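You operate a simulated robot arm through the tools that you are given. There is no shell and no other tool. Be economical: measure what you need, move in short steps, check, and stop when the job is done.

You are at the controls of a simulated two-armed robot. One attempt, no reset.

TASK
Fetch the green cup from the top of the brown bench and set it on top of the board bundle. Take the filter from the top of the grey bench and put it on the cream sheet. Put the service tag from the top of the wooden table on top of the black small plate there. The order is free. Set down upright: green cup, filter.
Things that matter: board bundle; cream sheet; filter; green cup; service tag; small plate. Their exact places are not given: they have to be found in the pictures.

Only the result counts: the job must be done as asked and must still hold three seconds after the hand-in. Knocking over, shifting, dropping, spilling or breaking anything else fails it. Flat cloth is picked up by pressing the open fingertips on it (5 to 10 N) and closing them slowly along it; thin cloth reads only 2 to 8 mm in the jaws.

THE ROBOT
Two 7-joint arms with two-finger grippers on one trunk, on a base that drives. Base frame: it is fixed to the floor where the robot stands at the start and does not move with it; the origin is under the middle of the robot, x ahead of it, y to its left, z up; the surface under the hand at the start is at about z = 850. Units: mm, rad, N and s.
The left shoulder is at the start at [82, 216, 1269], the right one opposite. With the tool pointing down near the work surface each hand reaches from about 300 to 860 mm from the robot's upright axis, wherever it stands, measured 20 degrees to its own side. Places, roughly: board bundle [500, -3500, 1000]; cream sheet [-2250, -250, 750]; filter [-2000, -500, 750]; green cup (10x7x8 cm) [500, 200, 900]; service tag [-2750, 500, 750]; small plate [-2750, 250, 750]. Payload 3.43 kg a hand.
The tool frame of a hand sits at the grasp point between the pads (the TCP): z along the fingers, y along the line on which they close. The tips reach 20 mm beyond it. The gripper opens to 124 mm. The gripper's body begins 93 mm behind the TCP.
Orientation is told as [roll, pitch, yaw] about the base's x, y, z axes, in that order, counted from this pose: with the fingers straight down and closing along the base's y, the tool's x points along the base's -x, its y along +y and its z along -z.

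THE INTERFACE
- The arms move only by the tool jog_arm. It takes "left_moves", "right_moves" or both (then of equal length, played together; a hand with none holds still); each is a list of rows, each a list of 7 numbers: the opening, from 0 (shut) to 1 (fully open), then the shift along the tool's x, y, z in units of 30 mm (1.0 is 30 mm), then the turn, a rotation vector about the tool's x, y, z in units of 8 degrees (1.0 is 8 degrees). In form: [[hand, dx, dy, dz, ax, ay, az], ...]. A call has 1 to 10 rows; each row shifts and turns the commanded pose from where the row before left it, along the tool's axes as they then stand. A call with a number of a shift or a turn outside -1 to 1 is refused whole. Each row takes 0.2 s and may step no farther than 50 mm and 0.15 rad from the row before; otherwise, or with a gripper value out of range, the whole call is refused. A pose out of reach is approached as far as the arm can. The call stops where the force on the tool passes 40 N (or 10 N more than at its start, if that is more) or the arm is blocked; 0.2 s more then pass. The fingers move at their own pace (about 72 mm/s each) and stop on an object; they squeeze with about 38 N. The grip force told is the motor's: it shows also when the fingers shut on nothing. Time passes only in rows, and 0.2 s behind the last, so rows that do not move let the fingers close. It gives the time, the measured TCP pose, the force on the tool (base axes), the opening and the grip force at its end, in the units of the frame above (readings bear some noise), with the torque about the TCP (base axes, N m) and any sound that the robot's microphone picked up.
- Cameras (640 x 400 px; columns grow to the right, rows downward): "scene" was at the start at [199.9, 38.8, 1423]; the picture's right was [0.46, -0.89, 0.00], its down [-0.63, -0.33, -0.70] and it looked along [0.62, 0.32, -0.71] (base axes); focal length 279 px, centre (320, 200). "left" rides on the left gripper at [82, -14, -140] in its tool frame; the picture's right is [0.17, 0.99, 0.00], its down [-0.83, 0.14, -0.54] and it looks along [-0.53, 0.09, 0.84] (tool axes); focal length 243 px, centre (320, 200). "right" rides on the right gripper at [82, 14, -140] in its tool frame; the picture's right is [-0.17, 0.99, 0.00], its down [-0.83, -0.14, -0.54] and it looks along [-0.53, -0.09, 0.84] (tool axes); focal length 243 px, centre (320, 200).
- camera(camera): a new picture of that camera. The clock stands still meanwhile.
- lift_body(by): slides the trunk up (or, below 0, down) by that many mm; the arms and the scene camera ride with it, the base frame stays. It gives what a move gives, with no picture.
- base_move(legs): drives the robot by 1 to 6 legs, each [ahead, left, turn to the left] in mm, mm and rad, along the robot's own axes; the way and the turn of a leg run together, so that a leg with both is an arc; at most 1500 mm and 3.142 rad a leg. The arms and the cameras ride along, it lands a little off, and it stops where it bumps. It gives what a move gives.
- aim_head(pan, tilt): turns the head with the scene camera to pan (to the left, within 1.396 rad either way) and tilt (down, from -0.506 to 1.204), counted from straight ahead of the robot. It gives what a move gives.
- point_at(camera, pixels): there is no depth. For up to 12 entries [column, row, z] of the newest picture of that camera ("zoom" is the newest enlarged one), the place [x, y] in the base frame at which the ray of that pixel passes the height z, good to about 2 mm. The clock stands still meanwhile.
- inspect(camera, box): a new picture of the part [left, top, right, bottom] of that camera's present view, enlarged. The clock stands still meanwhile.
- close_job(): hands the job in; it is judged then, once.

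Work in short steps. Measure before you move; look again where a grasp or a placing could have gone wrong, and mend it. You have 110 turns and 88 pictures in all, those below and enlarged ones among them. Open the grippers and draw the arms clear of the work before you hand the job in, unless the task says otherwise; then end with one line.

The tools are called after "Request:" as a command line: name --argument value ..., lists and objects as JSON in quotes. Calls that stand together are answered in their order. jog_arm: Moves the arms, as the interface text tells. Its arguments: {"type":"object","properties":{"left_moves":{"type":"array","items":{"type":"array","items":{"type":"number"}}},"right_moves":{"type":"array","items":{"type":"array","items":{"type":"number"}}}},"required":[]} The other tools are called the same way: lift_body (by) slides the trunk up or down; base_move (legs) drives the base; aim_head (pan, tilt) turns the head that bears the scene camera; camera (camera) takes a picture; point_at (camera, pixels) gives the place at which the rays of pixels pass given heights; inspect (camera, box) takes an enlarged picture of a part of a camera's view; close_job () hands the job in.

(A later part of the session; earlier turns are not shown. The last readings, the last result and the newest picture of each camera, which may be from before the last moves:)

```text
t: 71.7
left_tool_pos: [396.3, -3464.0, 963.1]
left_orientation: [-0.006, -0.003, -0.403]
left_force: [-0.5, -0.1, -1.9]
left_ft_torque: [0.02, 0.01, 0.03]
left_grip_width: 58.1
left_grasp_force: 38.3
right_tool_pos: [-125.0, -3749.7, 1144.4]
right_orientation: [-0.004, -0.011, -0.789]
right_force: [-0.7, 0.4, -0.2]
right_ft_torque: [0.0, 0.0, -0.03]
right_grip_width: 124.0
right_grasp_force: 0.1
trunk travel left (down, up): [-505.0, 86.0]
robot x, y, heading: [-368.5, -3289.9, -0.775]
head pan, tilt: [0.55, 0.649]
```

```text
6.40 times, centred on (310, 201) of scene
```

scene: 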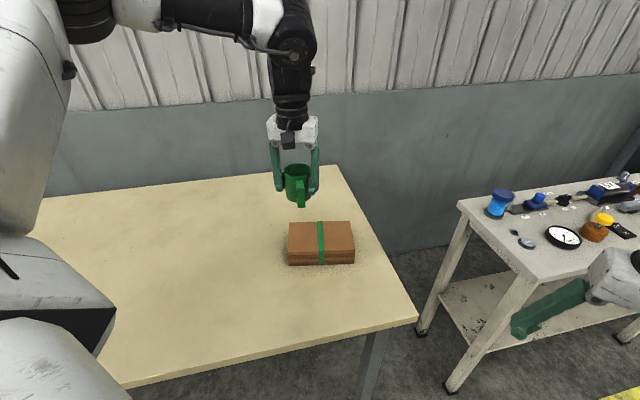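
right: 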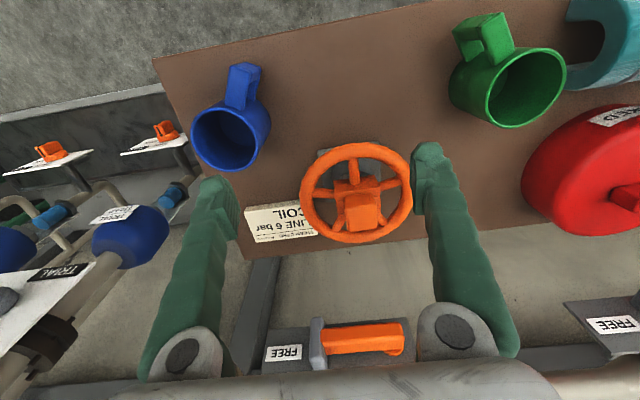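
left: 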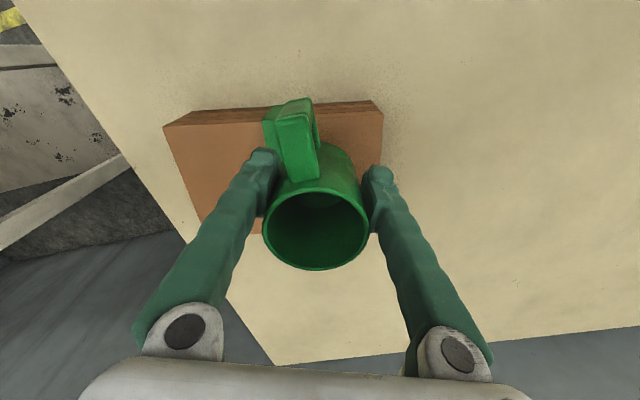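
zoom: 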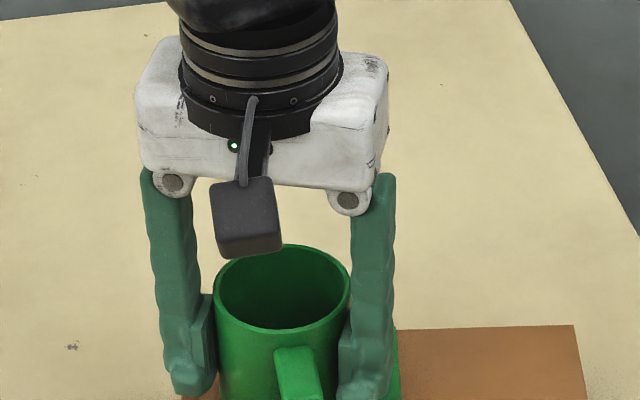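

Arm is near its extension limit, so I lower with the trunk in small steps, watching for contact force.

Request:
lift_body --by -3

Request:
lift_body --by -2

```text
t: 72.2
left_tool_pos: [395.3, -3464.6, 960.0]
left_orientation: [-0.003, -0.005, -0.404]
left_force: [-0.4, 0.3, -1.1]
left_ft_torque: [0.01, -0.02, 0.0]
left_grip_width: 58.2
left_grasp_force: 37.7
right_tool_pos: [-125.3, -3750.0, 1142.8]
right_orientation: [-0.004, -0.012, -0.79]
right_force: [1.0, -0.4, -0.8]
right_ft_torque: [0.01, 0.0, 0.0]
right_grip_width: 123.9
right_grasp_force: 0.1
trunk travel left (down, up): [-502.0, 89.0]
robot x, y, heading: [-366.5, -3289.0, -0.769]
head pan, tilt: [0.55, 0.649]
```

```text
t: 72.7
left_tool_pos: [395.2, -3463.6, 959.8]
left_orientation: [-0.003, -0.004, -0.402]
left_force: [-1.0, 1.7, 2.0]
left_ft_torque: [0.05, 0.1, -0.05]
left_grip_width: 58.2
left_grasp_force: 38.1
right_tool_pos: [-125.0, -3750.7, 1140.2]
right_orientation: [-0.004, -0.013, -0.789]
right_force: [-0.6, 0.1, -0.3]
right_ft_torque: [-0.03, 0.02, 0.01]
right_grip_width: 123.7
right_grasp_force: 0.1
trunk travel left (down, up): [-500.0, 91.0]
robot x, y, heading: [-367.9, -3290.5, -0.772]
head pan, tilt: [0.55, 0.649]
```

Contact appears (force turned from -1.5 to +2 N in z). One more millimetre, then look before opening.

Request:
lift_body --by -1

Request:
inspect --camera "scene" --box '[240, 190, 400, 290]'

```text
t: 73.2
left_tool_pos: [395.7, -3464.0, 960.3]
left_orientation: [-0.004, -0.004, -0.402]
left_force: [0.2, 2.8, 7.6]
left_ft_torque: [0.03, 0.16, -0.02]
left_grip_width: 58.2
left_grasp_force: 38.2
right_tool_pos: [-126.1, -3749.9, 1138.6]
right_orientation: [-0.003, -0.014, -0.788]
right_force: [0.8, -0.2, 0.2]
right_ft_torque: [0.0, -0.04, 0.0]
right_grip_width: 124.2
right_grasp_force: 0.0
trunk travel left (down, up): [-499.0, 92.0]
robot x, y, heading: [-363.4, -3288.5, -0.776]
head pan, tilt: [0.55, 0.649]
```

```text
4.00 times, centred on (320, 240) of scene
```

zoom: 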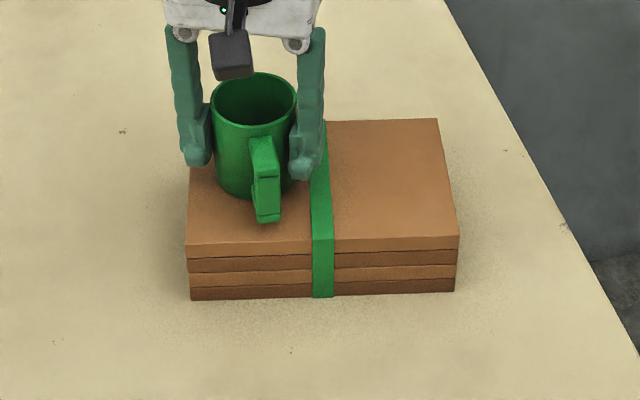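

The cup is standing on the bundle beside the strap. I open and rise straight up.

Request:
jog_arm --left_moves '[[0.55, 0, 0, 0, 0, 0, 0], [0.7, 0, 0, 0, 0, 0, 0], [0.8, 0, 0, 0, 0, 0, 0], [0.8, 0, 0, 0, 0, 0, 0]]'

Request:
jog_arm --left_moves '[[0.8, 0, 0, -0.5, 0, 0, 0], [0.8, 0, 0, -0.9, 0, 0, 0], [0.8, 0, 0, -0.9, 0, 0, 0], [0.8, 0, 0, -0.9, 0, 0, 0], [0.8, 0, 0, -0.9, 0, 0, 0], [0.8, 0, 0, -0.9, 0, 0, 0]]'

Request:
camera --camera "scene"

```text
t: 74.2
left_tool_pos: [395.6, -3465.2, 958.0]
left_orientation: [-0.004, -0.004, -0.403]
left_force: [-0.4, 0.1, -0.1]
left_ft_torque: [0.0, 0.03, -0.02]
left_grip_width: 99.0
left_grasp_force: 0.1
right_tool_pos: [-125.5, -3750.6, 1139.3]
right_orientation: [-0.003, -0.012, -0.788]
right_force: [0.4, -0.3, -0.1]
right_ft_torque: [0.01, -0.01, -0.04]
right_grip_width: 123.8
right_grasp_force: 0.1
trunk travel left (down, up): [-499.0, 92.0]
robot x, y, heading: [-366.5, -3287.5, -0.772]
head pan, tilt: [0.55, 0.649]
```

```text
t: 75.6
left_tool_pos: [393.5, -3462.1, 1109.0]
left_orientation: [-0.008, -0.008, -0.403]
left_force: [0.1, 0.2, 0.1]
left_ft_torque: [0.0, -0.02, 0.02]
left_grip_width: 99.1
left_grasp_force: 0.1
right_tool_pos: [-125.3, -3750.2, 1139.7]
right_orientation: [-0.004, -0.012, -0.788]
right_force: [0.5, 0.6, 0.1]
right_ft_torque: [0.03, -0.05, 0.0]
right_grip_width: 123.9
right_grasp_force: 0.1
trunk travel left (down, up): [-499.0, 92.0]
robot x, y, heading: [-368.9, -3289.8, -0.779]
head pan, tilt: [0.55, 0.649]
```

```text
62 pictures are left
```

scene: 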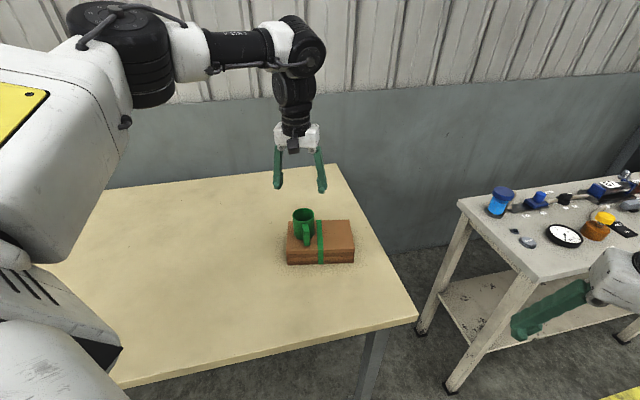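

The green cup stands on the bundle. Next I turn left to face +y and drive back along the aisle, then look to the left for the grey bench.

Request:
base_move --legs '[[-120, 0, 0], [0, 0, 2.346], [1200, 0, 0], [1000, 0, 0]]'

Request:
aim_head --pan 1.0 --tilt 0.3

Request:
camera --camera "scene"

```text
t: 97.7
left_tool_pos: [-817.4, -342.2, 1108.9]
left_orientation: [-0.007, -0.007, 1.928]
left_force: [0.1, -0.5, -0.1]
left_ft_torque: [-0.04, -0.02, 0.02]
left_grip_width: 99.3
left_grasp_force: 0.0
right_tool_pos: [-250.2, -521.4, 1139.7]
right_orientation: [-0.004, -0.011, 1.543]
right_force: [0.5, 0.0, 0.5]
right_ft_torque: [0.01, -0.04, -0.01]
right_grip_width: 124.4
right_grasp_force: 0.1
trunk travel left (down, up): [-499.0, 92.0]
robot x, y, heading: [-417.2, -1011.6, 1.559]
head pan, tilt: [0.55, 0.649]
```

```text
t: 98.6
left_tool_pos: [-817.5, -341.8, 1108.1]
left_orientation: [-0.009, -0.007, 1.928]
left_force: [-0.4, 0.5, 0.7]
left_ft_torque: [0.0, 0.01, 0.03]
left_grip_width: 99.2
left_grasp_force: 0.1
right_tool_pos: [-249.9, -521.0, 1140.4]
right_orientation: [-0.002, -0.012, 1.543]
right_force: [0.9, 0.5, -0.2]
right_ft_torque: [-0.01, -0.01, 0.03]
right_grip_width: 124.0
right_grasp_force: 0.0
trunk travel left (down, up): [-499.0, 92.0]
robot x, y, heading: [-419.9, -1012.8, 1.552]
head pan, tilt: [1.0, 0.3]
```

```text
61 pictures are left
```

scene: 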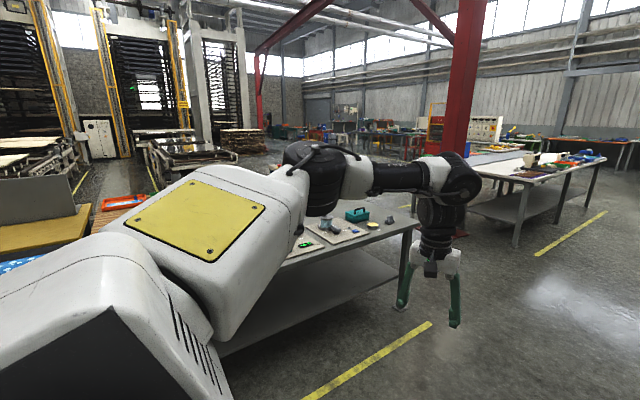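

The grey bench lies to the left; I turn to face it.

Request:
base_move --legs '[[0, 0, 1.571]]'

Request:
aim_head --pan 0.0 --tilt 0.35

Request:
camera --camera "scene"

```text
t: 104.3
left_tool_pos: [-1086.3, -1413.3, 1108.8]
left_orientation: [-0.007, -0.005, -2.78]
left_force: [0.2, 0.4, 0.0]
left_ft_torque: [0.01, -0.02, 0.01]
left_grip_width: 99.0
left_grasp_force: 0.1
right_tool_pos: [-908.1, -846.8, 1139.7]
right_orientation: [-0.004, -0.012, 3.117]
right_force: [-0.9, -0.1, -1.1]
right_ft_torque: [0.03, 0.0, 0.0]
right_grip_width: 124.1
right_grasp_force: 0.0
trunk travel left (down, up): [-499.0, 92.0]
robot x, y, heading: [-412.2, -1010.7, 3.135]
head pan, tilt: [1.0, 0.3]
```

```text
t: 105.5
left_tool_pos: [-1084.7, -1414.2, 1108.9]
left_orientation: [-0.007, -0.006, -2.782]
left_force: [0.4, -0.1, 0.2]
left_ft_torque: [0.02, 0.01, 0.01]
left_grip_width: 99.1
left_grasp_force: 0.0
right_tool_pos: [-909.8, -846.3, 1139.0]
right_orientation: [-0.004, -0.013, 3.117]
right_force: [-0.2, -0.6, 0.6]
right_ft_torque: [0.0, 0.0, -0.01]
right_grip_width: 123.8
right_grasp_force: 0.0
trunk travel left (down, up): [-499.0, 92.0]
robot x, y, heading: [-415.4, -1014.7, 3.133]
head pan, tilt: [0.0, 0.351]
```

```text
60 pictures are left
```

scene: 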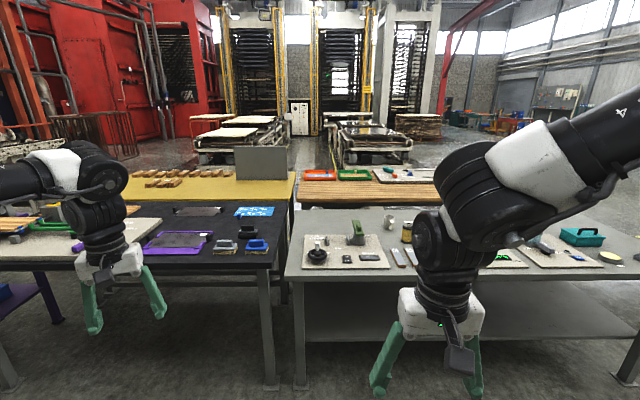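

The grey bench has several cream-coloured sheets. I drive sideways to its middle and fold the view down.

Request:
base_move --legs '[[0, -550, 0]]'

Request:
aim_head --pan -0.05 --tilt 0.45

Request:
camera --camera "scene"

```text
t: 113.3
left_tool_pos: [-1078.8, -864.3, 1108.1]
left_orientation: [-0.007, -0.008, -2.781]
left_force: [0.0, 0.7, 0.2]
left_ft_torque: [0.01, -0.01, 0.0]
left_grip_width: 99.2
left_grasp_force: 0.1
right_tool_pos: [-902.5, -296.8, 1138.5]
right_orientation: [-0.003, -0.012, 3.118]
right_force: [-0.7, 0.3, 0.8]
right_ft_torque: [0.01, -0.04, 0.0]
right_grip_width: 124.2
right_grasp_force: 0.0
trunk travel left (down, up): [-499.0, 92.0]
robot x, y, heading: [-409.9, -459.8, 3.13]
head pan, tilt: [0.0, 0.351]
```

```text
t: 114.0
left_tool_pos: [-1079.3, -864.0, 1109.1]
left_orientation: [-0.007, -0.007, -2.781]
left_force: [0.1, 0.4, -0.4]
left_ft_torque: [0.03, 0.01, -0.02]
left_grip_width: 99.3
left_grasp_force: 0.0
right_tool_pos: [-902.2, -296.9, 1139.1]
right_orientation: [-0.004, -0.013, 3.117]
right_force: [-0.4, 0.5, 0.1]
right_ft_torque: [0.04, 0.0, 0.01]
right_grip_width: 123.9
right_grasp_force: 0.0
trunk travel left (down, up): [-499.0, 92.0]
robot x, y, heading: [-409.8, -462.8, 3.13]
head pan, tilt: [-0.051, 0.45]
```

```text
59 pictures are left
```

scene: 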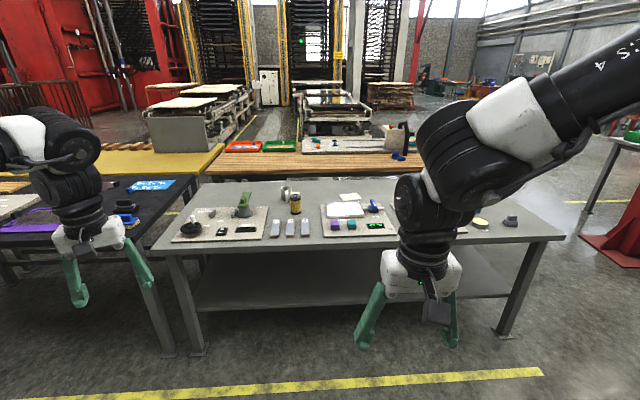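

I enlarge the bench top to find the filter and the sheet.

Request:
inspect --camera "scene" --box '[160, 120, 400, 270]'

Request:
point_at --camera "scene" --pixels '[[155, 250, 750], [565, 240, 750], [345, 210, 750], [290, 195, 750], [352, 196, 750], [300, 145, 750], [400, 155, 750]]'

```text
2.67 times, centred on (280, 195) of scene
```

zoom: 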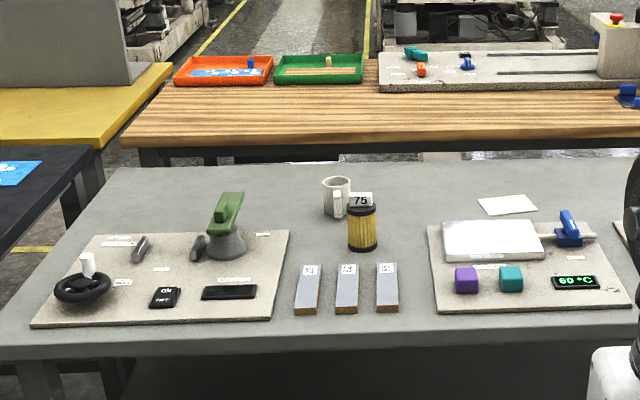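

```text
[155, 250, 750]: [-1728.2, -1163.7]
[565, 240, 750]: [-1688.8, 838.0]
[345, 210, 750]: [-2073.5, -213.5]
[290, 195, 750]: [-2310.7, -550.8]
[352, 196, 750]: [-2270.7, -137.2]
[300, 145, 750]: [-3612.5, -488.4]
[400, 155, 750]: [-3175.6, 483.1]
```

The filter is the yellow pleated cylinder at zoom (362,230); the cream sheet is the small paper at zoom (507,204). I drive closer to the bench for precise measurement.

Request:
base_move --legs '[[850, -200, 0]]'

Request:
aim_head --pan 0.1 --tilt 0.75

Request:
camera --camera "scene"

Request:
camera --camera "left"

```text
t: 119.5
left_tool_pos: [-1923.8, -650.2, 1108.0]
left_orientation: [-0.007, -0.006, -2.784]
left_force: [0.4, 0.4, 0.4]
left_ft_torque: [0.04, 0.0, -0.02]
left_grip_width: 99.2
left_grasp_force: 0.0
right_tool_pos: [-1745.5, -83.4, 1138.5]
right_orientation: [-0.004, -0.013, 3.115]
right_force: [0.0, 0.0, -0.2]
right_ft_torque: [0.01, 0.01, 0.01]
right_grip_width: 124.1
right_grasp_force: 0.0
trunk travel left (down, up): [-499.0, 92.0]
robot x, y, heading: [-1252.6, -250.3, 3.132]
head pan, tilt: [-0.051, 0.45]
```

```text
t: 120.3
left_tool_pos: [-1923.3, -650.0, 1107.7]
left_orientation: [-0.007, -0.006, -2.783]
left_force: [0.1, 0.1, -0.3]
left_ft_torque: [-0.02, -0.01, -0.04]
left_grip_width: 99.3
left_grasp_force: 0.1
right_tool_pos: [-1744.8, -84.1, 1139.4]
right_orientation: [-0.003, -0.011, 3.114]
right_force: [0.4, -0.3, 0.5]
right_ft_torque: [0.0, 0.03, 0.03]
right_grip_width: 124.1
right_grasp_force: 0.0
trunk travel left (down, up): [-499.0, 92.0]
robot x, y, heading: [-1255.0, -250.9, 3.127]
head pan, tilt: [0.099, 0.75]
```

```text
57 pictures are left
```

scene: 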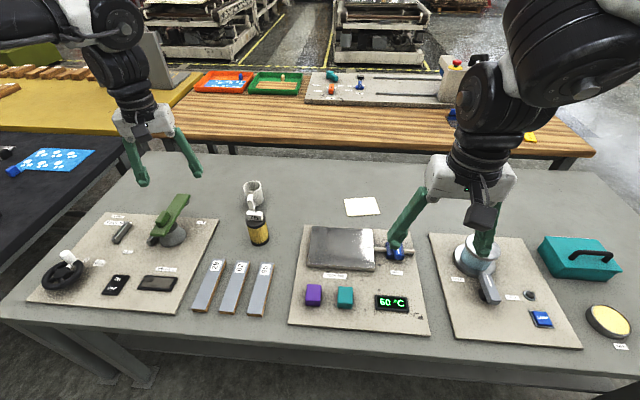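

```text
56 pictures are left
```

left: 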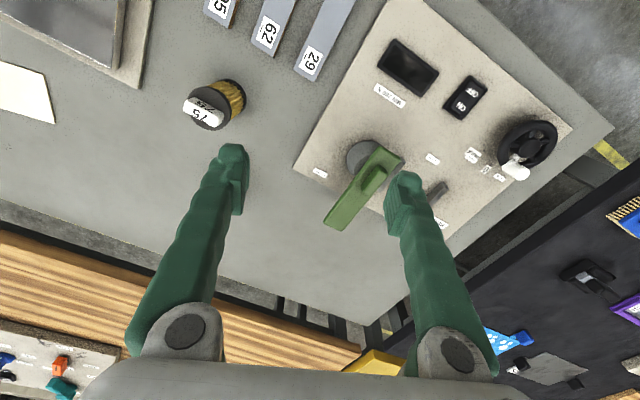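

I match corners for the bench height: board's far-right corner is scene (218,219), left picture (293,167).

Request:
point_at --camera "left" --pixels '[[293, 167, 700], [293, 167, 750], [293, 167, 800], [234, 92, 750], [234, 92, 800], [203, 108, 850], [203, 108, 900], [54, 122, 750], [54, 122, 800]]'

Request:
point_at --camera "scene" --pixels '[[218, 219, 700], [218, 219, 750], [218, 219, 800], [256, 217, 850], [256, 217, 900], [345, 198, 750], [345, 198, 800], [362, 206, 750], [362, 206, 800], [254, 205, 800], [259, 244, 800]]'

Request:
inspect --camera "scene" --box '[210, 160, 410, 285]'

```text
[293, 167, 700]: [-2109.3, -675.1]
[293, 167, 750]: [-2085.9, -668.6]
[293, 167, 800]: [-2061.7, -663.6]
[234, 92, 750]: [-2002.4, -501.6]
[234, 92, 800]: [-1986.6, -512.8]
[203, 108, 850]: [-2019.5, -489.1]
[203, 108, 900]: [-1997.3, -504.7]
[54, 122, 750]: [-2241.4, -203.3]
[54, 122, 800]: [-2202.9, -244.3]
```

```text
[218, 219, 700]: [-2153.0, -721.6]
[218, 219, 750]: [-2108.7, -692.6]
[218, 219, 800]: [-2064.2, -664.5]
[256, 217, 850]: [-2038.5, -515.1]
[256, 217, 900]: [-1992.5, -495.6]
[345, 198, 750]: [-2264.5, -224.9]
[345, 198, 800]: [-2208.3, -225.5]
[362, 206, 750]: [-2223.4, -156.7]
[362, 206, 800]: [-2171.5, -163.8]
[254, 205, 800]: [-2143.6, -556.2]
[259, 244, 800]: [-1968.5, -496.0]
```

```text
3.20 times, centred on (310, 222) of scene
```

zoom: 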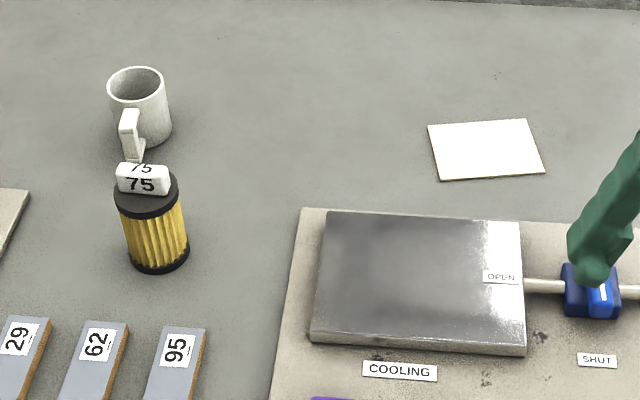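

Bench top ≈ 790–800, filter ≈ (-1998,-502) with top block at z≈888. I check the bench's front edge and sheet corners before moving closer.

Request:
point_at --camera "zoom" --pixels '[[160, 258, 790], [124, 240, 790], [189, 255, 790], [428, 125, 790], [528, 119, 790], [544, 171, 790], [440, 180, 790], [143, 198, 870], [140, 130, 790], [145, 170, 870]]'

Request:
point_at --camera "scene" --pixels '[[100, 326, 790], [300, 346, 790], [500, 368, 790], [200, 310, 800], [270, 265, 800]]'

```text
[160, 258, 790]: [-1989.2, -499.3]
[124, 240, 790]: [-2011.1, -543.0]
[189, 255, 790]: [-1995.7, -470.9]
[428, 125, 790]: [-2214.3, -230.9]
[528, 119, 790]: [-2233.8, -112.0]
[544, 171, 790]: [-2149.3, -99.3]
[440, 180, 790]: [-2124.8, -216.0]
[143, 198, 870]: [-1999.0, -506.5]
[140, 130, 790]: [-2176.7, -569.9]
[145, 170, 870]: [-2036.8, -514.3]
```

```text
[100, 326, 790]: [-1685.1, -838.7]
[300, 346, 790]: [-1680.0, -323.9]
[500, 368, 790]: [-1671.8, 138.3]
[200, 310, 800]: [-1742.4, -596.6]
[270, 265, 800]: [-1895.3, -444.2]
```

Front edge of the bench is at x≈-1680. I look straight down to see how much room the base has.

Request:
aim_head --pan 0.0 --tilt 1.2

Request:
camera --camera "scene"

```text
t: 121.2
left_tool_pos: [-1923.5, -651.3, 1108.5]
left_orientation: [-0.007, -0.007, -2.783]
left_force: [-0.2, 0.7, 0.2]
left_ft_torque: [-0.02, 0.01, -0.01]
left_grip_width: 99.0
left_grasp_force: 0.1
right_tool_pos: [-1745.5, -83.0, 1139.1]
right_orientation: [-0.004, -0.011, 3.114]
right_force: [-0.1, 0.2, -0.5]
right_ft_torque: [0.01, -0.02, -0.02]
right_grip_width: 124.0
right_grasp_force: 0.1
trunk travel left (down, up): [-499.0, 92.0]
robot x, y, heading: [-1256.4, -251.6, 3.127]
head pan, tilt: [0.0, 1.201]
```

```text
54 pictures are left
```

scene: 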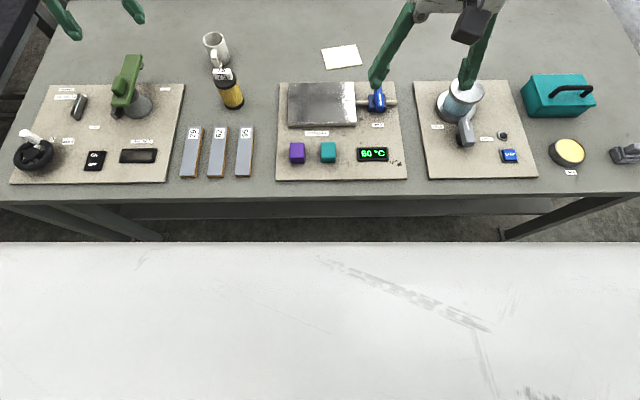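

Request:
point_at --camera "scene" --pixels '[[320, 242, 0], [320, 242, 300], [320, 242, 600], [320, 242, 800], [320, 200, 790], [340, 57, 790]]'

```text
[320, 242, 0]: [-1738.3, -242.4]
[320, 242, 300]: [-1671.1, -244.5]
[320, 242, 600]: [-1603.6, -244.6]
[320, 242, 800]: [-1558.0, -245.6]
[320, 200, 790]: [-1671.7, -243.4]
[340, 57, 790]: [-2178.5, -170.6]
```

I look at the base's front-left corner to learn its width.

Request:
aim_head --pan 0.9 --tilt 1.2

Request:
camera --camera "scene"

```text
t: 122.4
left_tool_pos: [-1925.1, -650.1, 1108.8]
left_orientation: [-0.007, -0.006, -2.783]
left_force: [-0.5, -0.5, -0.2]
left_ft_torque: [-0.01, -0.01, 0.02]
left_grip_width: 99.1
left_grasp_force: 0.0
right_tool_pos: [-1745.4, -83.2, 1138.5]
right_orientation: [-0.004, -0.011, 3.115]
right_force: [0.1, 0.0, 0.4]
right_ft_torque: [0.01, 0.0, 0.0]
right_grip_width: 123.9
right_grasp_force: 0.1
trunk travel left (down, up): [-499.0, 92.0]
robot x, y, heading: [-1253.2, -248.0, 3.125]
head pan, tilt: [0.901, 1.201]
```

```text
53 pictures are left
```

scene: 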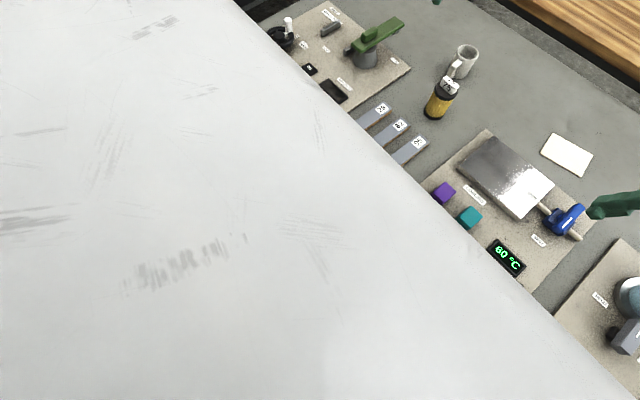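

That white surface is the torso, close to the camera, so not informative. Turning the robot right gives the left arm more reach, so I turn by -0.45 and lower the trunk.

Request:
base_move --legs '[[0, 0, -0.45]]'

Request:
lift_body --by -130

Request:
aim_head --pan 0.65 --tilt 0.7

Request:
camera --camera "scene"

```text
t: 124.5
left_tool_pos: [-2030.7, -317.2, 1107.9]
left_orientation: [-0.008, -0.008, 3.049]
left_force: [0.9, 0.3, 0.2]
left_ft_torque: [0.0, -0.01, -0.03]
left_grip_width: 99.4
left_grasp_force: 0.1
right_tool_pos: [-1623.1, 113.2, 1138.2]
right_orientation: [-0.006, -0.012, 2.659]
right_force: [-0.7, 0.0, 0.8]
right_ft_torque: [0.0, 0.02, -0.04]
right_grip_width: 123.8
right_grasp_force: 0.1
trunk travel left (down, up): [-499.0, 92.0]
robot x, y, heading: [-1257.2, -250.0, 2.676]
head pan, tilt: [0.901, 1.201]
```

```text
t: 126.1
left_tool_pos: [-2030.8, -317.6, 978.9]
left_orientation: [-0.007, -0.008, 3.046]
left_force: [0.4, -0.6, 0.6]
left_ft_torque: [-0.05, -0.01, -0.01]
left_grip_width: 99.0
left_grasp_force: 0.1
right_tool_pos: [-1623.8, 114.6, 1008.9]
right_orientation: [-0.002, -0.015, 2.66]
right_force: [-0.1, 0.7, 0.4]
right_ft_torque: [0.02, -0.02, -0.02]
right_grip_width: 123.8
right_grasp_force: 0.1
trunk travel left (down, up): [-369.0, 222.0]
robot x, y, heading: [-1253.1, -252.8, 2.672]
head pan, tilt: [0.901, 1.201]
```

```text
t: 127.1
left_tool_pos: [-2032.1, -317.1, 979.3]
left_orientation: [-0.005, -0.007, 3.048]
left_force: [1.0, 0.5, 0.5]
left_ft_torque: [0.01, 0.01, -0.02]
left_grip_width: 99.2
left_grasp_force: 0.1
right_tool_pos: [-1622.7, 114.2, 1008.7]
right_orientation: [-0.003, -0.012, 2.662]
right_force: [0.1, 0.2, 0.1]
right_ft_torque: [-0.02, 0.0, 0.03]
right_grip_width: 124.0
right_grasp_force: 0.0
trunk travel left (down, up): [-369.0, 222.0]
robot x, y, heading: [-1251.0, -249.8, 2.675]
head pan, tilt: [0.649, 0.7]
```

```text
52 pictures are left
```

scene: 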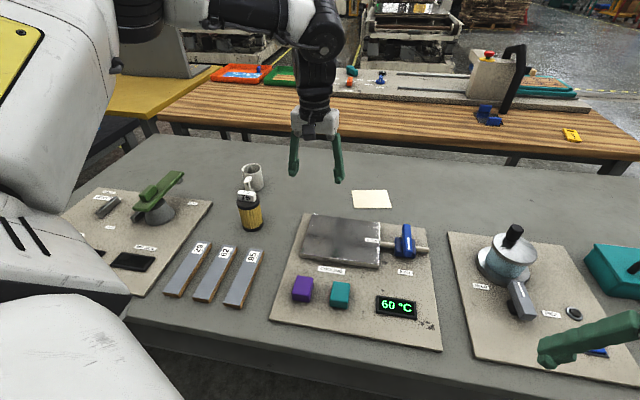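

I move the left hand over the filter at (-1998,-501).

Request:
jog_arm --left_moves '[[0.85, 0.238, 0.857, 0, 0, 0, 0], [0.85, 0.238, 0.857, 0, 0, 0, 0], [0.85, 0.238, 0.857, 0, 0, 0, 0], [0.85, 0.238, 0.857, 0, 0, 0, 0], [0.85, 0.238, 0.857, 0, 0, 0, 0], [0.85, 0.238, 0.857, 0, 0, 0, 0], [0.85, 0.238, 0.857, 0, 0, 0, 0], [0.85, 0, 0, 0, 0, 0, 0]]'

Request:
camera --camera "left"

Request:
inspect --camera "scene" --box '[160, 120, 320, 220]'

```text
t: 128.9
left_tool_pos: [-1998.6, -499.9, 976.5]
left_orientation: [-0.008, -0.009, 3.045]
left_force: [0.4, 1.3, -0.4]
left_ft_torque: [-0.02, 0.01, -0.03]
left_grip_width: 105.2
left_grasp_force: 0.1
right_tool_pos: [-1622.9, 115.2, 1009.4]
right_orientation: [-0.002, -0.014, 2.66]
right_force: [-0.7, 0.4, -0.7]
right_ft_torque: [0.05, -0.01, 0.0]
right_grip_width: 124.0
right_grasp_force: 0.0
trunk travel left (down, up): [-369.0, 222.0]
robot x, y, heading: [-1257.8, -251.2, 2.675]
head pan, tilt: [0.649, 0.7]
```

```text
51 pictures are left
```

left: 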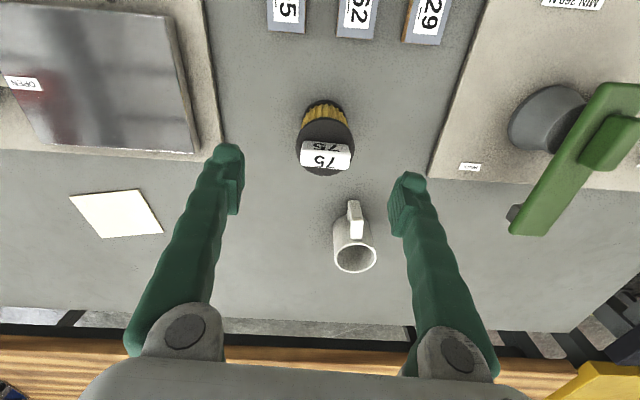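

```text
4.00 times, centred on (240, 170) of scene
```

zoom: 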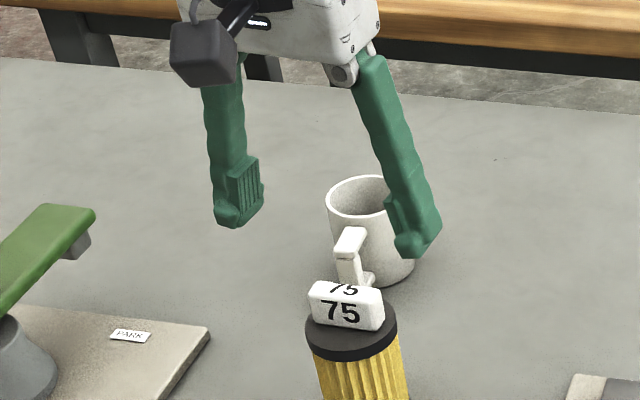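

I check the filter's centre from the hand's view.

Request:
point_at --camera "left" --pixels '[[327, 145, 870], [327, 145, 860], [298, 150, 865], [355, 146, 865], [326, 156, 888], [322, 110, 800], [355, 203, 880], [352, 238, 850]]'

Request:
point_at --camera "zoom" --pixels '[[351, 328, 870], [306, 330, 865], [397, 330, 865], [346, 295, 888]]'

```text
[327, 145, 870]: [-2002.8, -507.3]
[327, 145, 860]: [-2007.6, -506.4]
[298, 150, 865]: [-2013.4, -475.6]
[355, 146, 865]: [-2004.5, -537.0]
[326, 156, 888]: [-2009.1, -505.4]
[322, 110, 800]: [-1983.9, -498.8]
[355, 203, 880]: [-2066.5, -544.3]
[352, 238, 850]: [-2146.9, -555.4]
```

```text
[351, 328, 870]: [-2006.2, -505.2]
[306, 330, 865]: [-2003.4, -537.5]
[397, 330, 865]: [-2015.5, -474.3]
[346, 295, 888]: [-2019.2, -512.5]
```

Centre ≈ (-2005,-506). I adjust and descend to z≈832, then close.

Request:
jog_arm --left_moves '[[0.85, -0.18, 0.22, 0, 0, 0, 0], [0.85, 0, 0, 0.96, 0, 0, 0], [0.85, 0, 0, 0.96, 0, 0, 0], [0.85, 0, 0, 0.96, 0, 0, 0], [0.85, 0, 0, 0.96, 0, 0, 0], [0.85, 0, 0, 0.96, 0, 0, 0], [0.85, 0, 0, 0, 0, 0, 0]]'

Request:
jog_arm --left_moves '[[0.5, 0, 0, 0, 0, 0, 0], [0.4, 0, 0, 0, 0, 0, 0], [0.35, 0, 0, 0, 0, 0, 0], [0.35, 0, 0, 0, 0, 0, 0]]'

Request:
camera --camera "scene"

```text
t: 130.5
left_tool_pos: [-2005.8, -505.2, 833.0]
left_orientation: [-0.006, -0.008, 3.048]
left_force: [0.1, -0.1, -0.6]
left_ft_torque: [0.04, 0.0, -0.01]
left_grip_width: 105.5
left_grasp_force: 0.2
right_tool_pos: [-1622.0, 114.9, 1009.3]
right_orientation: [-0.001, -0.012, 2.662]
right_force: [0.0, -0.1, -0.9]
right_ft_torque: [0.02, 0.01, 0.02]
right_grip_width: 124.1
right_grasp_force: 0.1
trunk travel left (down, up): [-369.0, 222.0]
robot x, y, heading: [-1252.0, -252.4, 2.671]
head pan, tilt: [0.649, 0.7]
```

```text
t: 131.5
left_tool_pos: [-2005.4, -505.3, 832.7]
left_orientation: [-0.007, -0.006, 3.047]
left_force: [0.3, -0.5, 0.4]
left_ft_torque: [0.0, -0.02, 0.0]
left_grip_width: 60.1
left_grasp_force: 38.0
right_tool_pos: [-1623.3, 114.5, 1009.2]
right_orientation: [-0.005, -0.011, 2.66]
right_force: [0.0, -0.2, 0.2]
right_ft_torque: [0.03, 0.03, -0.01]
right_grip_width: 124.0
right_grasp_force: 0.1
trunk travel left (down, up): [-369.0, 222.0]
robot x, y, heading: [-1250.6, -252.6, 2.675]
head pan, tilt: [0.649, 0.7]
```

```text
49 pictures are left
```

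scene: 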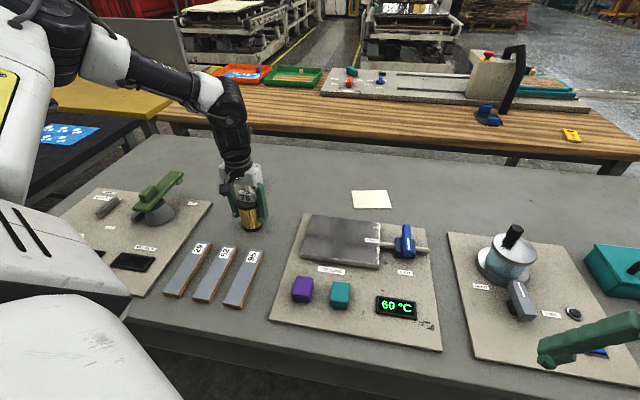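

Gripped at 60 mm. I lift 110 mm and remeasure the sheet.

Request:
jog_arm --left_moves '[[0.3, 0, 0, -0.5, 0, 0, 0], [0.3, 0, 0, -0.8, 0, 0, 0], [0.3, 0, 0, -0.8, 0, 0, 0], [0.3, 0, 0, -0.8, 0, 0, 0], [0.3, 0, 0, -0.8, 0, 0, 0], [0.3, 0, 0, 0, 0, 0, 0]]'

Request:
inspect --camera "scene" --box '[200, 120, 420, 258]'

Request:
point_at --camera "scene" --pixels '[[371, 199, 790], [371, 199, 800], [352, 192, 795], [387, 190, 795], [391, 207, 795], [355, 208, 795]]'

```text
t: 132.9
left_tool_pos: [-2003.9, -507.8, 943.2]
left_orientation: [-0.008, -0.006, 3.049]
left_force: [0.1, -0.8, -2.6]
left_ft_torque: [-0.01, -0.02, -0.01]
left_grip_width: 60.4
left_grasp_force: 38.0
right_tool_pos: [-1622.8, 113.0, 1008.7]
right_orientation: [-0.004, -0.013, 2.662]
right_force: [0.3, 0.8, -0.1]
right_ft_torque: [-0.01, 0.0, -0.01]
right_grip_width: 123.8
right_grasp_force: 0.0
trunk travel left (down, up): [-369.0, 222.0]
robot x, y, heading: [-1257.7, -248.5, 2.673]
head pan, tilt: [0.649, 0.7]
```

```text
2.90 times, centred on (310, 189) of scene
```

zoom: 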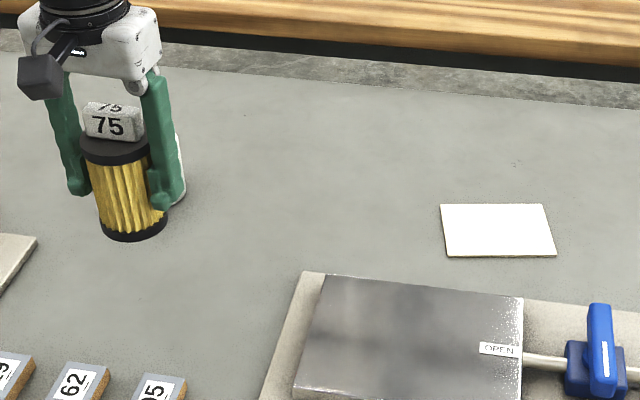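

```text
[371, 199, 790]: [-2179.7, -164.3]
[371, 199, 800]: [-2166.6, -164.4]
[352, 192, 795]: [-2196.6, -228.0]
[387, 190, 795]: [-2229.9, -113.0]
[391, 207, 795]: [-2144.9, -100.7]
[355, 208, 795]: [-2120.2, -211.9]
```

Sheet centre ≈ (-2175,-164). I turn the base right by 0.5 rad so the sheet comes into the left arm's good zone.

Request:
base_move --legs '[[0, 0, -0.5]]'

```text
t: 135.1
left_tool_pos: [-2034.3, -119.5, 943.4]
left_orientation: [-0.007, -0.006, 2.549]
left_force: [0.0, 0.9, -2.2]
left_ft_torque: [0.0, 0.0, -0.04]
left_grip_width: 60.4
left_grasp_force: 37.5
right_tool_pos: [-1404.3, 245.4, 1008.9]
right_orientation: [-0.003, -0.013, 2.163]
right_force: [0.3, -0.2, -0.7]
right_ft_torque: [0.01, 0.03, 0.0]
right_grip_width: 124.3
right_grasp_force: 0.1
trunk travel left (down, up): [-369.0, 222.0]
robot x, y, heading: [-1255.7, -248.1, 2.174]
head pan, tilt: [0.649, 0.7]
```

I move toward the sheet centre at constant height.

Request:
jog_arm --left_moves '[[0.3, -0.615, 0.77, 0, 0, 0, 0], [0.3, -0.615, 0.77, 0, 0, 0, 0], [0.3, -0.615, 0.77, 0, 0, 0, 0], [0.3, -0.615, 0.77, 0, 0, 0, 0], [0.3, -0.615, 0.77, 0, 0, 0, 0], [0.3, 0, 0, 0, 0, 0, 0]]'

Request:
aim_head --pan 0.85 --tilt 0.7

Request:
camera --camera "scene"

Request:
camera --camera "left"

```text
t: 136.5
left_tool_pos: [-2176.7, -162.3, 942.9]
left_orientation: [-0.006, -0.007, 2.548]
left_force: [-0.2, -0.6, -3.3]
left_ft_torque: [-0.01, -0.03, 0.0]
left_grip_width: 60.3
left_grasp_force: 37.7
right_tool_pos: [-1404.0, 246.1, 1007.2]
right_orientation: [-0.003, -0.011, 2.161]
right_force: [0.4, 0.3, 0.1]
right_ft_torque: [0.0, 0.02, 0.01]
right_grip_width: 124.0
right_grasp_force: 0.1
trunk travel left (down, up): [-369.0, 222.0]
robot x, y, heading: [-1255.2, -249.9, 2.177]
head pan, tilt: [0.649, 0.7]
```

```text
t: 137.3
left_tool_pos: [-2177.2, -162.5, 944.3]
left_orientation: [-0.006, -0.008, 2.549]
left_force: [-0.1, -0.9, -2.3]
left_ft_torque: [0.0, -0.02, -0.01]
left_grip_width: 60.5
left_grasp_force: 38.0
right_tool_pos: [-1403.4, 244.8, 1009.3]
right_orientation: [-0.003, -0.012, 2.162]
right_force: [-0.1, -0.3, 0.1]
right_ft_torque: [0.03, -0.02, 0.0]
right_grip_width: 123.8
right_grasp_force: 0.1
trunk travel left (down, up): [-369.0, 222.0]
robot x, y, heading: [-1250.7, -247.3, 2.176]
head pan, tilt: [0.85, 0.7]
```

```text
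47 pictures are left
```

scene: 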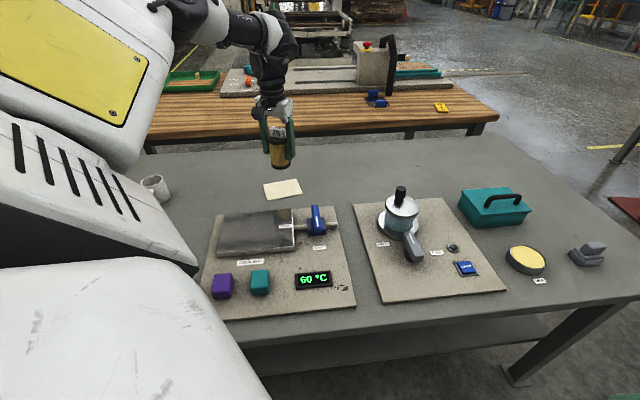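

```text
46 pictures are left
```

left: 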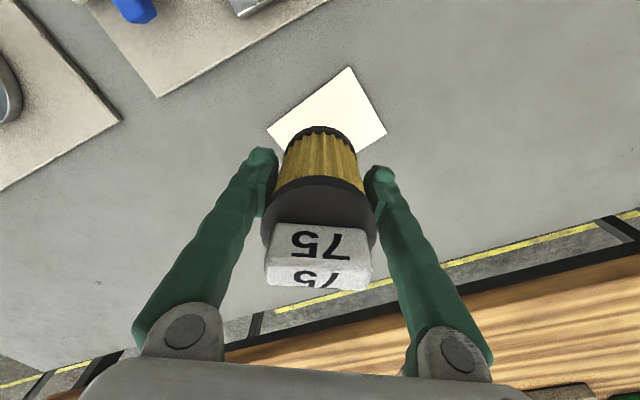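

I check the sheet's centre from both views at z≈793.

Request:
point_at --camera "left" --pixels '[[267, 131, 793], [350, 67, 793], [387, 133, 793]]'

Request:
point_at --camera "scene" --pixels '[[263, 185, 793], [297, 179, 793], [303, 193, 793], [267, 199, 793], [282, 189, 793]]'

```text
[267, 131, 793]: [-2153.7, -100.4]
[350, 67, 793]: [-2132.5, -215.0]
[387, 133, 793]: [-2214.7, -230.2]
```

```text
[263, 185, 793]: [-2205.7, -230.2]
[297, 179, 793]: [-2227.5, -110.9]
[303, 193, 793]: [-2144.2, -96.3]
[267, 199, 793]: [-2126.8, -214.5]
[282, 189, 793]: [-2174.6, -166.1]
```

Hand is within 4 mm of the sheet's centre. I descend 100 mm, then slow steps to contact.

Request:
jog_arm --left_moves '[[0.3, -0.1, 0.05, 0.83, 0, 0, 0], [0.3, 0, 0, 0.83, 0, 0, 0], [0.3, 0, 0, 0.83, 0, 0, 0], [0.3, 0, 0, 0.83, 0, 0, 0], [0.3, 0, 0, 0, 0, 0, 0]]'

Request:
jog_arm --left_moves '[[0.3, 0, 0, 0.1, 0, 0, 0], [0.3, 0, 0, 0.1, 0, 0, 0], [0.3, 0, 0, 0.05, 0, 0, 0], [0.3, 0, 0, 0, 0, 0, 0]]'

```text
t: 138.5
left_tool_pos: [-2180.1, -160.6, 842.0]
left_orientation: [-0.007, -0.007, 2.548]
left_force: [-0.6, -0.2, -2.7]
left_ft_torque: [0.01, -0.01, 0.03]
left_grip_width: 60.3
left_grasp_force: 37.9
right_tool_pos: [-1403.3, 245.9, 1008.8]
right_orientation: [-0.003, -0.011, 2.162]
right_force: [0.1, 0.4, 0.0]
right_ft_torque: [-0.02, 0.03, -0.02]
right_grip_width: 123.8
right_grasp_force: 0.0
trunk travel left (down, up): [-369.0, 222.0]
robot x, y, heading: [-1255.9, -248.5, 2.177]
head pan, tilt: [0.85, 0.7]
```

```text
t: 139.5
left_tool_pos: [-2180.5, -159.9, 836.3]
left_orientation: [-0.007, -0.008, 2.55]
left_force: [-1.1, -0.9, 6.0]
left_ft_torque: [-0.11, 0.11, -0.01]
left_grip_width: 59.9
left_grasp_force: 38.0
right_tool_pos: [-1404.3, 245.4, 1008.6]
right_orientation: [-0.003, -0.011, 2.162]
right_force: [-0.8, -0.5, 0.0]
right_ft_torque: [0.0, -0.02, 0.02]
right_grip_width: 124.2
right_grasp_force: 0.0
trunk travel left (down, up): [-369.0, 222.0]
robot x, y, heading: [-1251.7, -252.3, 2.179]
head pan, tilt: [0.85, 0.7]
```

Contact at 836 (force 6 N up). I open, check, and rise.

Request:
jog_arm --left_moves '[[0.55, 0, 0, 0, 0, 0, 0], [0.7, 0, 0, 0, 0, 0, 0], [0.8, 0, 0, 0, 0, 0, 0], [0.85, 0, 0, 0, 0, 0, 0]]'

Request:
jog_arm --left_moves '[[0.85, 0, 0, -0.5, 0, 0, 0], [0.85, 0, 0, -0.9, 0, 0, 0], [0.85, 0, 0, -0.9, 0, 0, 0], [0.85, 0, 0, -0.9, 0, 0, 0], [0.85, 0, 0, -0.9, 0, 0, 0], [0.85, 0, 0, -0.9, 0, 0, 0], [0.85, 0, 0, 0, 0, 0, 0]]'

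Request:
inspect --camera "scene" --box '[200, 80, 520, 280]'

```text
t: 140.5
left_tool_pos: [-2179.2, -159.9, 834.9]
left_orientation: [-0.006, -0.007, 2.549]
left_force: [0.4, -0.6, 0.8]
left_ft_torque: [0.0, 0.0, 0.0]
left_grip_width: 105.3
left_grasp_force: 0.0
right_tool_pos: [-1404.9, 244.7, 1008.9]
right_orientation: [-0.003, -0.012, 2.161]
right_force: [0.0, -0.7, -0.8]
right_ft_torque: [-0.02, 0.02, -0.02]
right_grip_width: 124.1
right_grasp_force: 0.1
trunk travel left (down, up): [-369.0, 222.0]
robot x, y, heading: [-1255.5, -252.9, 2.179]
head pan, tilt: [0.85, 0.7]
```

```text
t: 142.1
left_tool_pos: [-2179.3, -161.2, 986.5]
left_orientation: [-0.008, -0.007, 2.549]
left_force: [0.3, -0.8, 0.7]
left_ft_torque: [0.01, 0.01, 0.0]
left_grip_width: 105.3
left_grasp_force: 0.0
right_tool_pos: [-1403.8, 245.0, 1009.5]
right_orientation: [-0.002, -0.013, 2.163]
right_force: [-0.2, 0.2, 0.6]
right_ft_torque: [0.03, -0.02, 0.0]
right_grip_width: 124.1
right_grasp_force: 0.2
trunk travel left (down, up): [-369.0, 222.0]
robot x, y, heading: [-1255.1, -250.9, 2.177]
head pan, tilt: [0.85, 0.7]
```

```text
2.00 times, centred on (360, 180) of scene
```

zoom: 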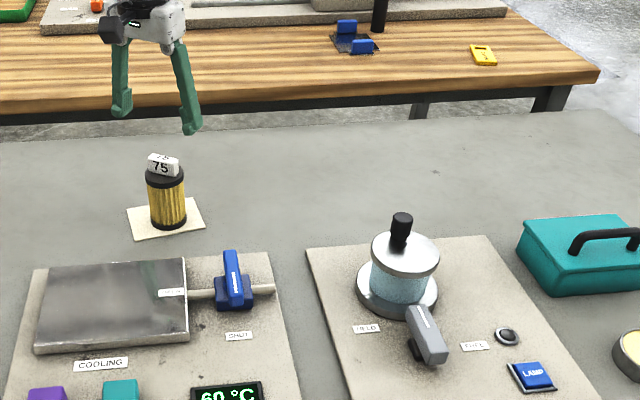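

The filter stands on the sheet. Now I measure the yellow tag, the black plate and the wooden table's end.

Request:
point_at --camera "zoom" --pixels '[[355, 44, 750], [355, 44, 800], [483, 54, 750], [483, 54, 800], [598, 75, 750], [598, 75, 800], [400, 98, 800], [505, 12, 800], [638, 115, 790], [545, 112, 0]]'

Request:
inspect --camera "scene" --box '[340, 70, 500, 170]'

```text
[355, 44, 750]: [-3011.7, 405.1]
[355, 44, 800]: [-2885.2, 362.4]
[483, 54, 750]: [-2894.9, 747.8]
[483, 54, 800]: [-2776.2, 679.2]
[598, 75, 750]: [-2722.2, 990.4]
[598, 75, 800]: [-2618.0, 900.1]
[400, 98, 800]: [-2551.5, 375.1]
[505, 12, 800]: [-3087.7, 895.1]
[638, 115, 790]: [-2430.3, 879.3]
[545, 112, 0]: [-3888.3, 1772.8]
```

```text
4.00 times, centred on (420, 120) of scene
```

zoom: 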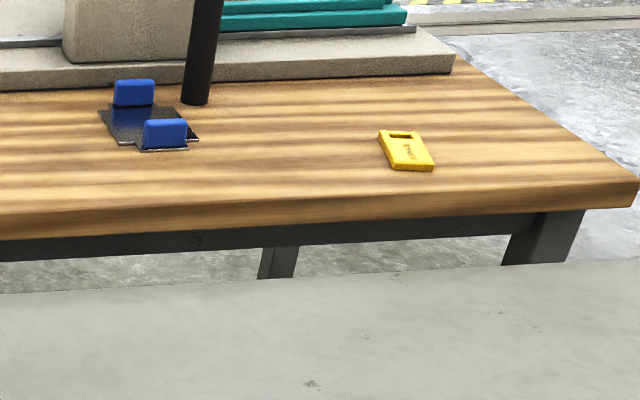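

I raise the trunk, turn to face +y and look along the path around the bench's right end.

Request:
lift_body --by 150

Request:
base_move --legs '[[0, 0, -0.606]]'

Request:
aim_head --pan 0.5 --tilt 0.45

Request:
camera --camera "scene"

```text
t: 143.8
left_tool_pos: [-2179.0, -162.0, 1136.6]
left_orientation: [-0.008, -0.007, 2.548]
left_force: [-0.3, 0.7, 0.1]
left_ft_torque: [-0.03, -0.03, 0.02]
left_grip_width: 105.3
left_grasp_force: 0.0
right_tool_pos: [-1404.8, 246.3, 1157.7]
right_orientation: [-0.004, -0.009, 2.163]
right_force: [-0.7, 0.3, -0.5]
right_ft_torque: [-0.05, -0.02, 0.02]
right_grip_width: 124.0
right_grasp_force: 0.0
trunk travel left (down, up): [-519.0, 72.0]
robot x, y, heading: [-1252.5, -248.2, 2.176]
head pan, tilt: [0.85, 0.7]
```

```text
t: 146.4
left_tool_pos: [-1961.8, 350.2, 1136.4]
left_orientation: [-0.007, -0.007, 1.941]
left_force: [0.2, -0.7, 0.7]
left_ft_torque: [0.03, 0.0, -0.02]
left_grip_width: 105.5
left_grasp_force: 0.1
right_tool_pos: [-1092.4, 241.2, 1160.0]
right_orientation: [-0.004, -0.011, 1.553]
right_force: [0.2, 0.7, 0.2]
right_ft_torque: [0.01, 0.01, -0.02]
right_grip_width: 123.9
right_grasp_force: 0.1
trunk travel left (down, up): [-519.0, 72.0]
robot x, y, heading: [-1257.2, -250.3, 1.568]
head pan, tilt: [0.85, 0.7]
```

```text
t: 147.3
left_tool_pos: [-1962.8, 350.5, 1136.1]
left_orientation: [-0.008, -0.006, 1.939]
left_force: [-0.2, 0.1, -1.0]
left_ft_torque: [-0.01, -0.04, -0.02]
left_grip_width: 105.6
left_grasp_force: 0.1
right_tool_pos: [-1092.9, 241.5, 1159.3]
right_orientation: [-0.004, -0.012, 1.554]
right_force: [-0.3, -0.3, 0.3]
right_ft_torque: [0.0, -0.02, -0.01]
right_grip_width: 123.8
right_grasp_force: 0.1
trunk travel left (down, up): [-519.0, 72.0]
robot x, y, heading: [-1253.3, -249.6, 1.57]
head pan, tilt: [0.499, 0.45]
```

```text
43 pictures are left
```

scene: 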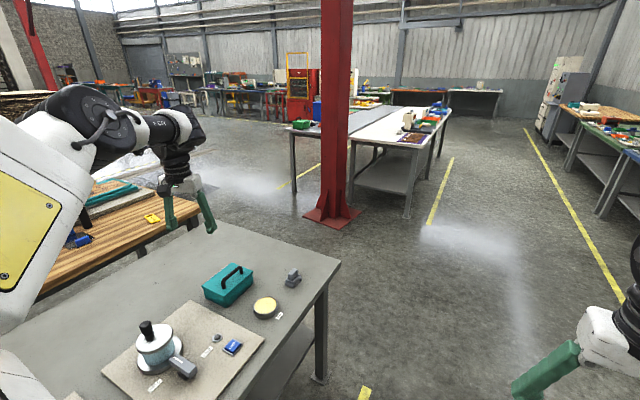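

A red column stands ahead; I measure it and the tables' ends.

Request:
point_at --camera "scene" --pixels '[[304, 215, 0], [335, 232, 0], [361, 212, 0], [318, 382, 0], [408, 217, 0], [340, 265, 790], [218, 222, 790], [197, 220, 0], [293, 190, 0], [134, 181, 830]]'

```text
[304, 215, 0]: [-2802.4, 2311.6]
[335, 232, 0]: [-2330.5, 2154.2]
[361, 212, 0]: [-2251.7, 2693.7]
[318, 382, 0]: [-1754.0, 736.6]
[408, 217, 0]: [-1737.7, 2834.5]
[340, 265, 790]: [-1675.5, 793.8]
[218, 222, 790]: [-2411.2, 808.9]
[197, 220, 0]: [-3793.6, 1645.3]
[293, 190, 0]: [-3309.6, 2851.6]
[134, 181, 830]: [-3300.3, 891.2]
```

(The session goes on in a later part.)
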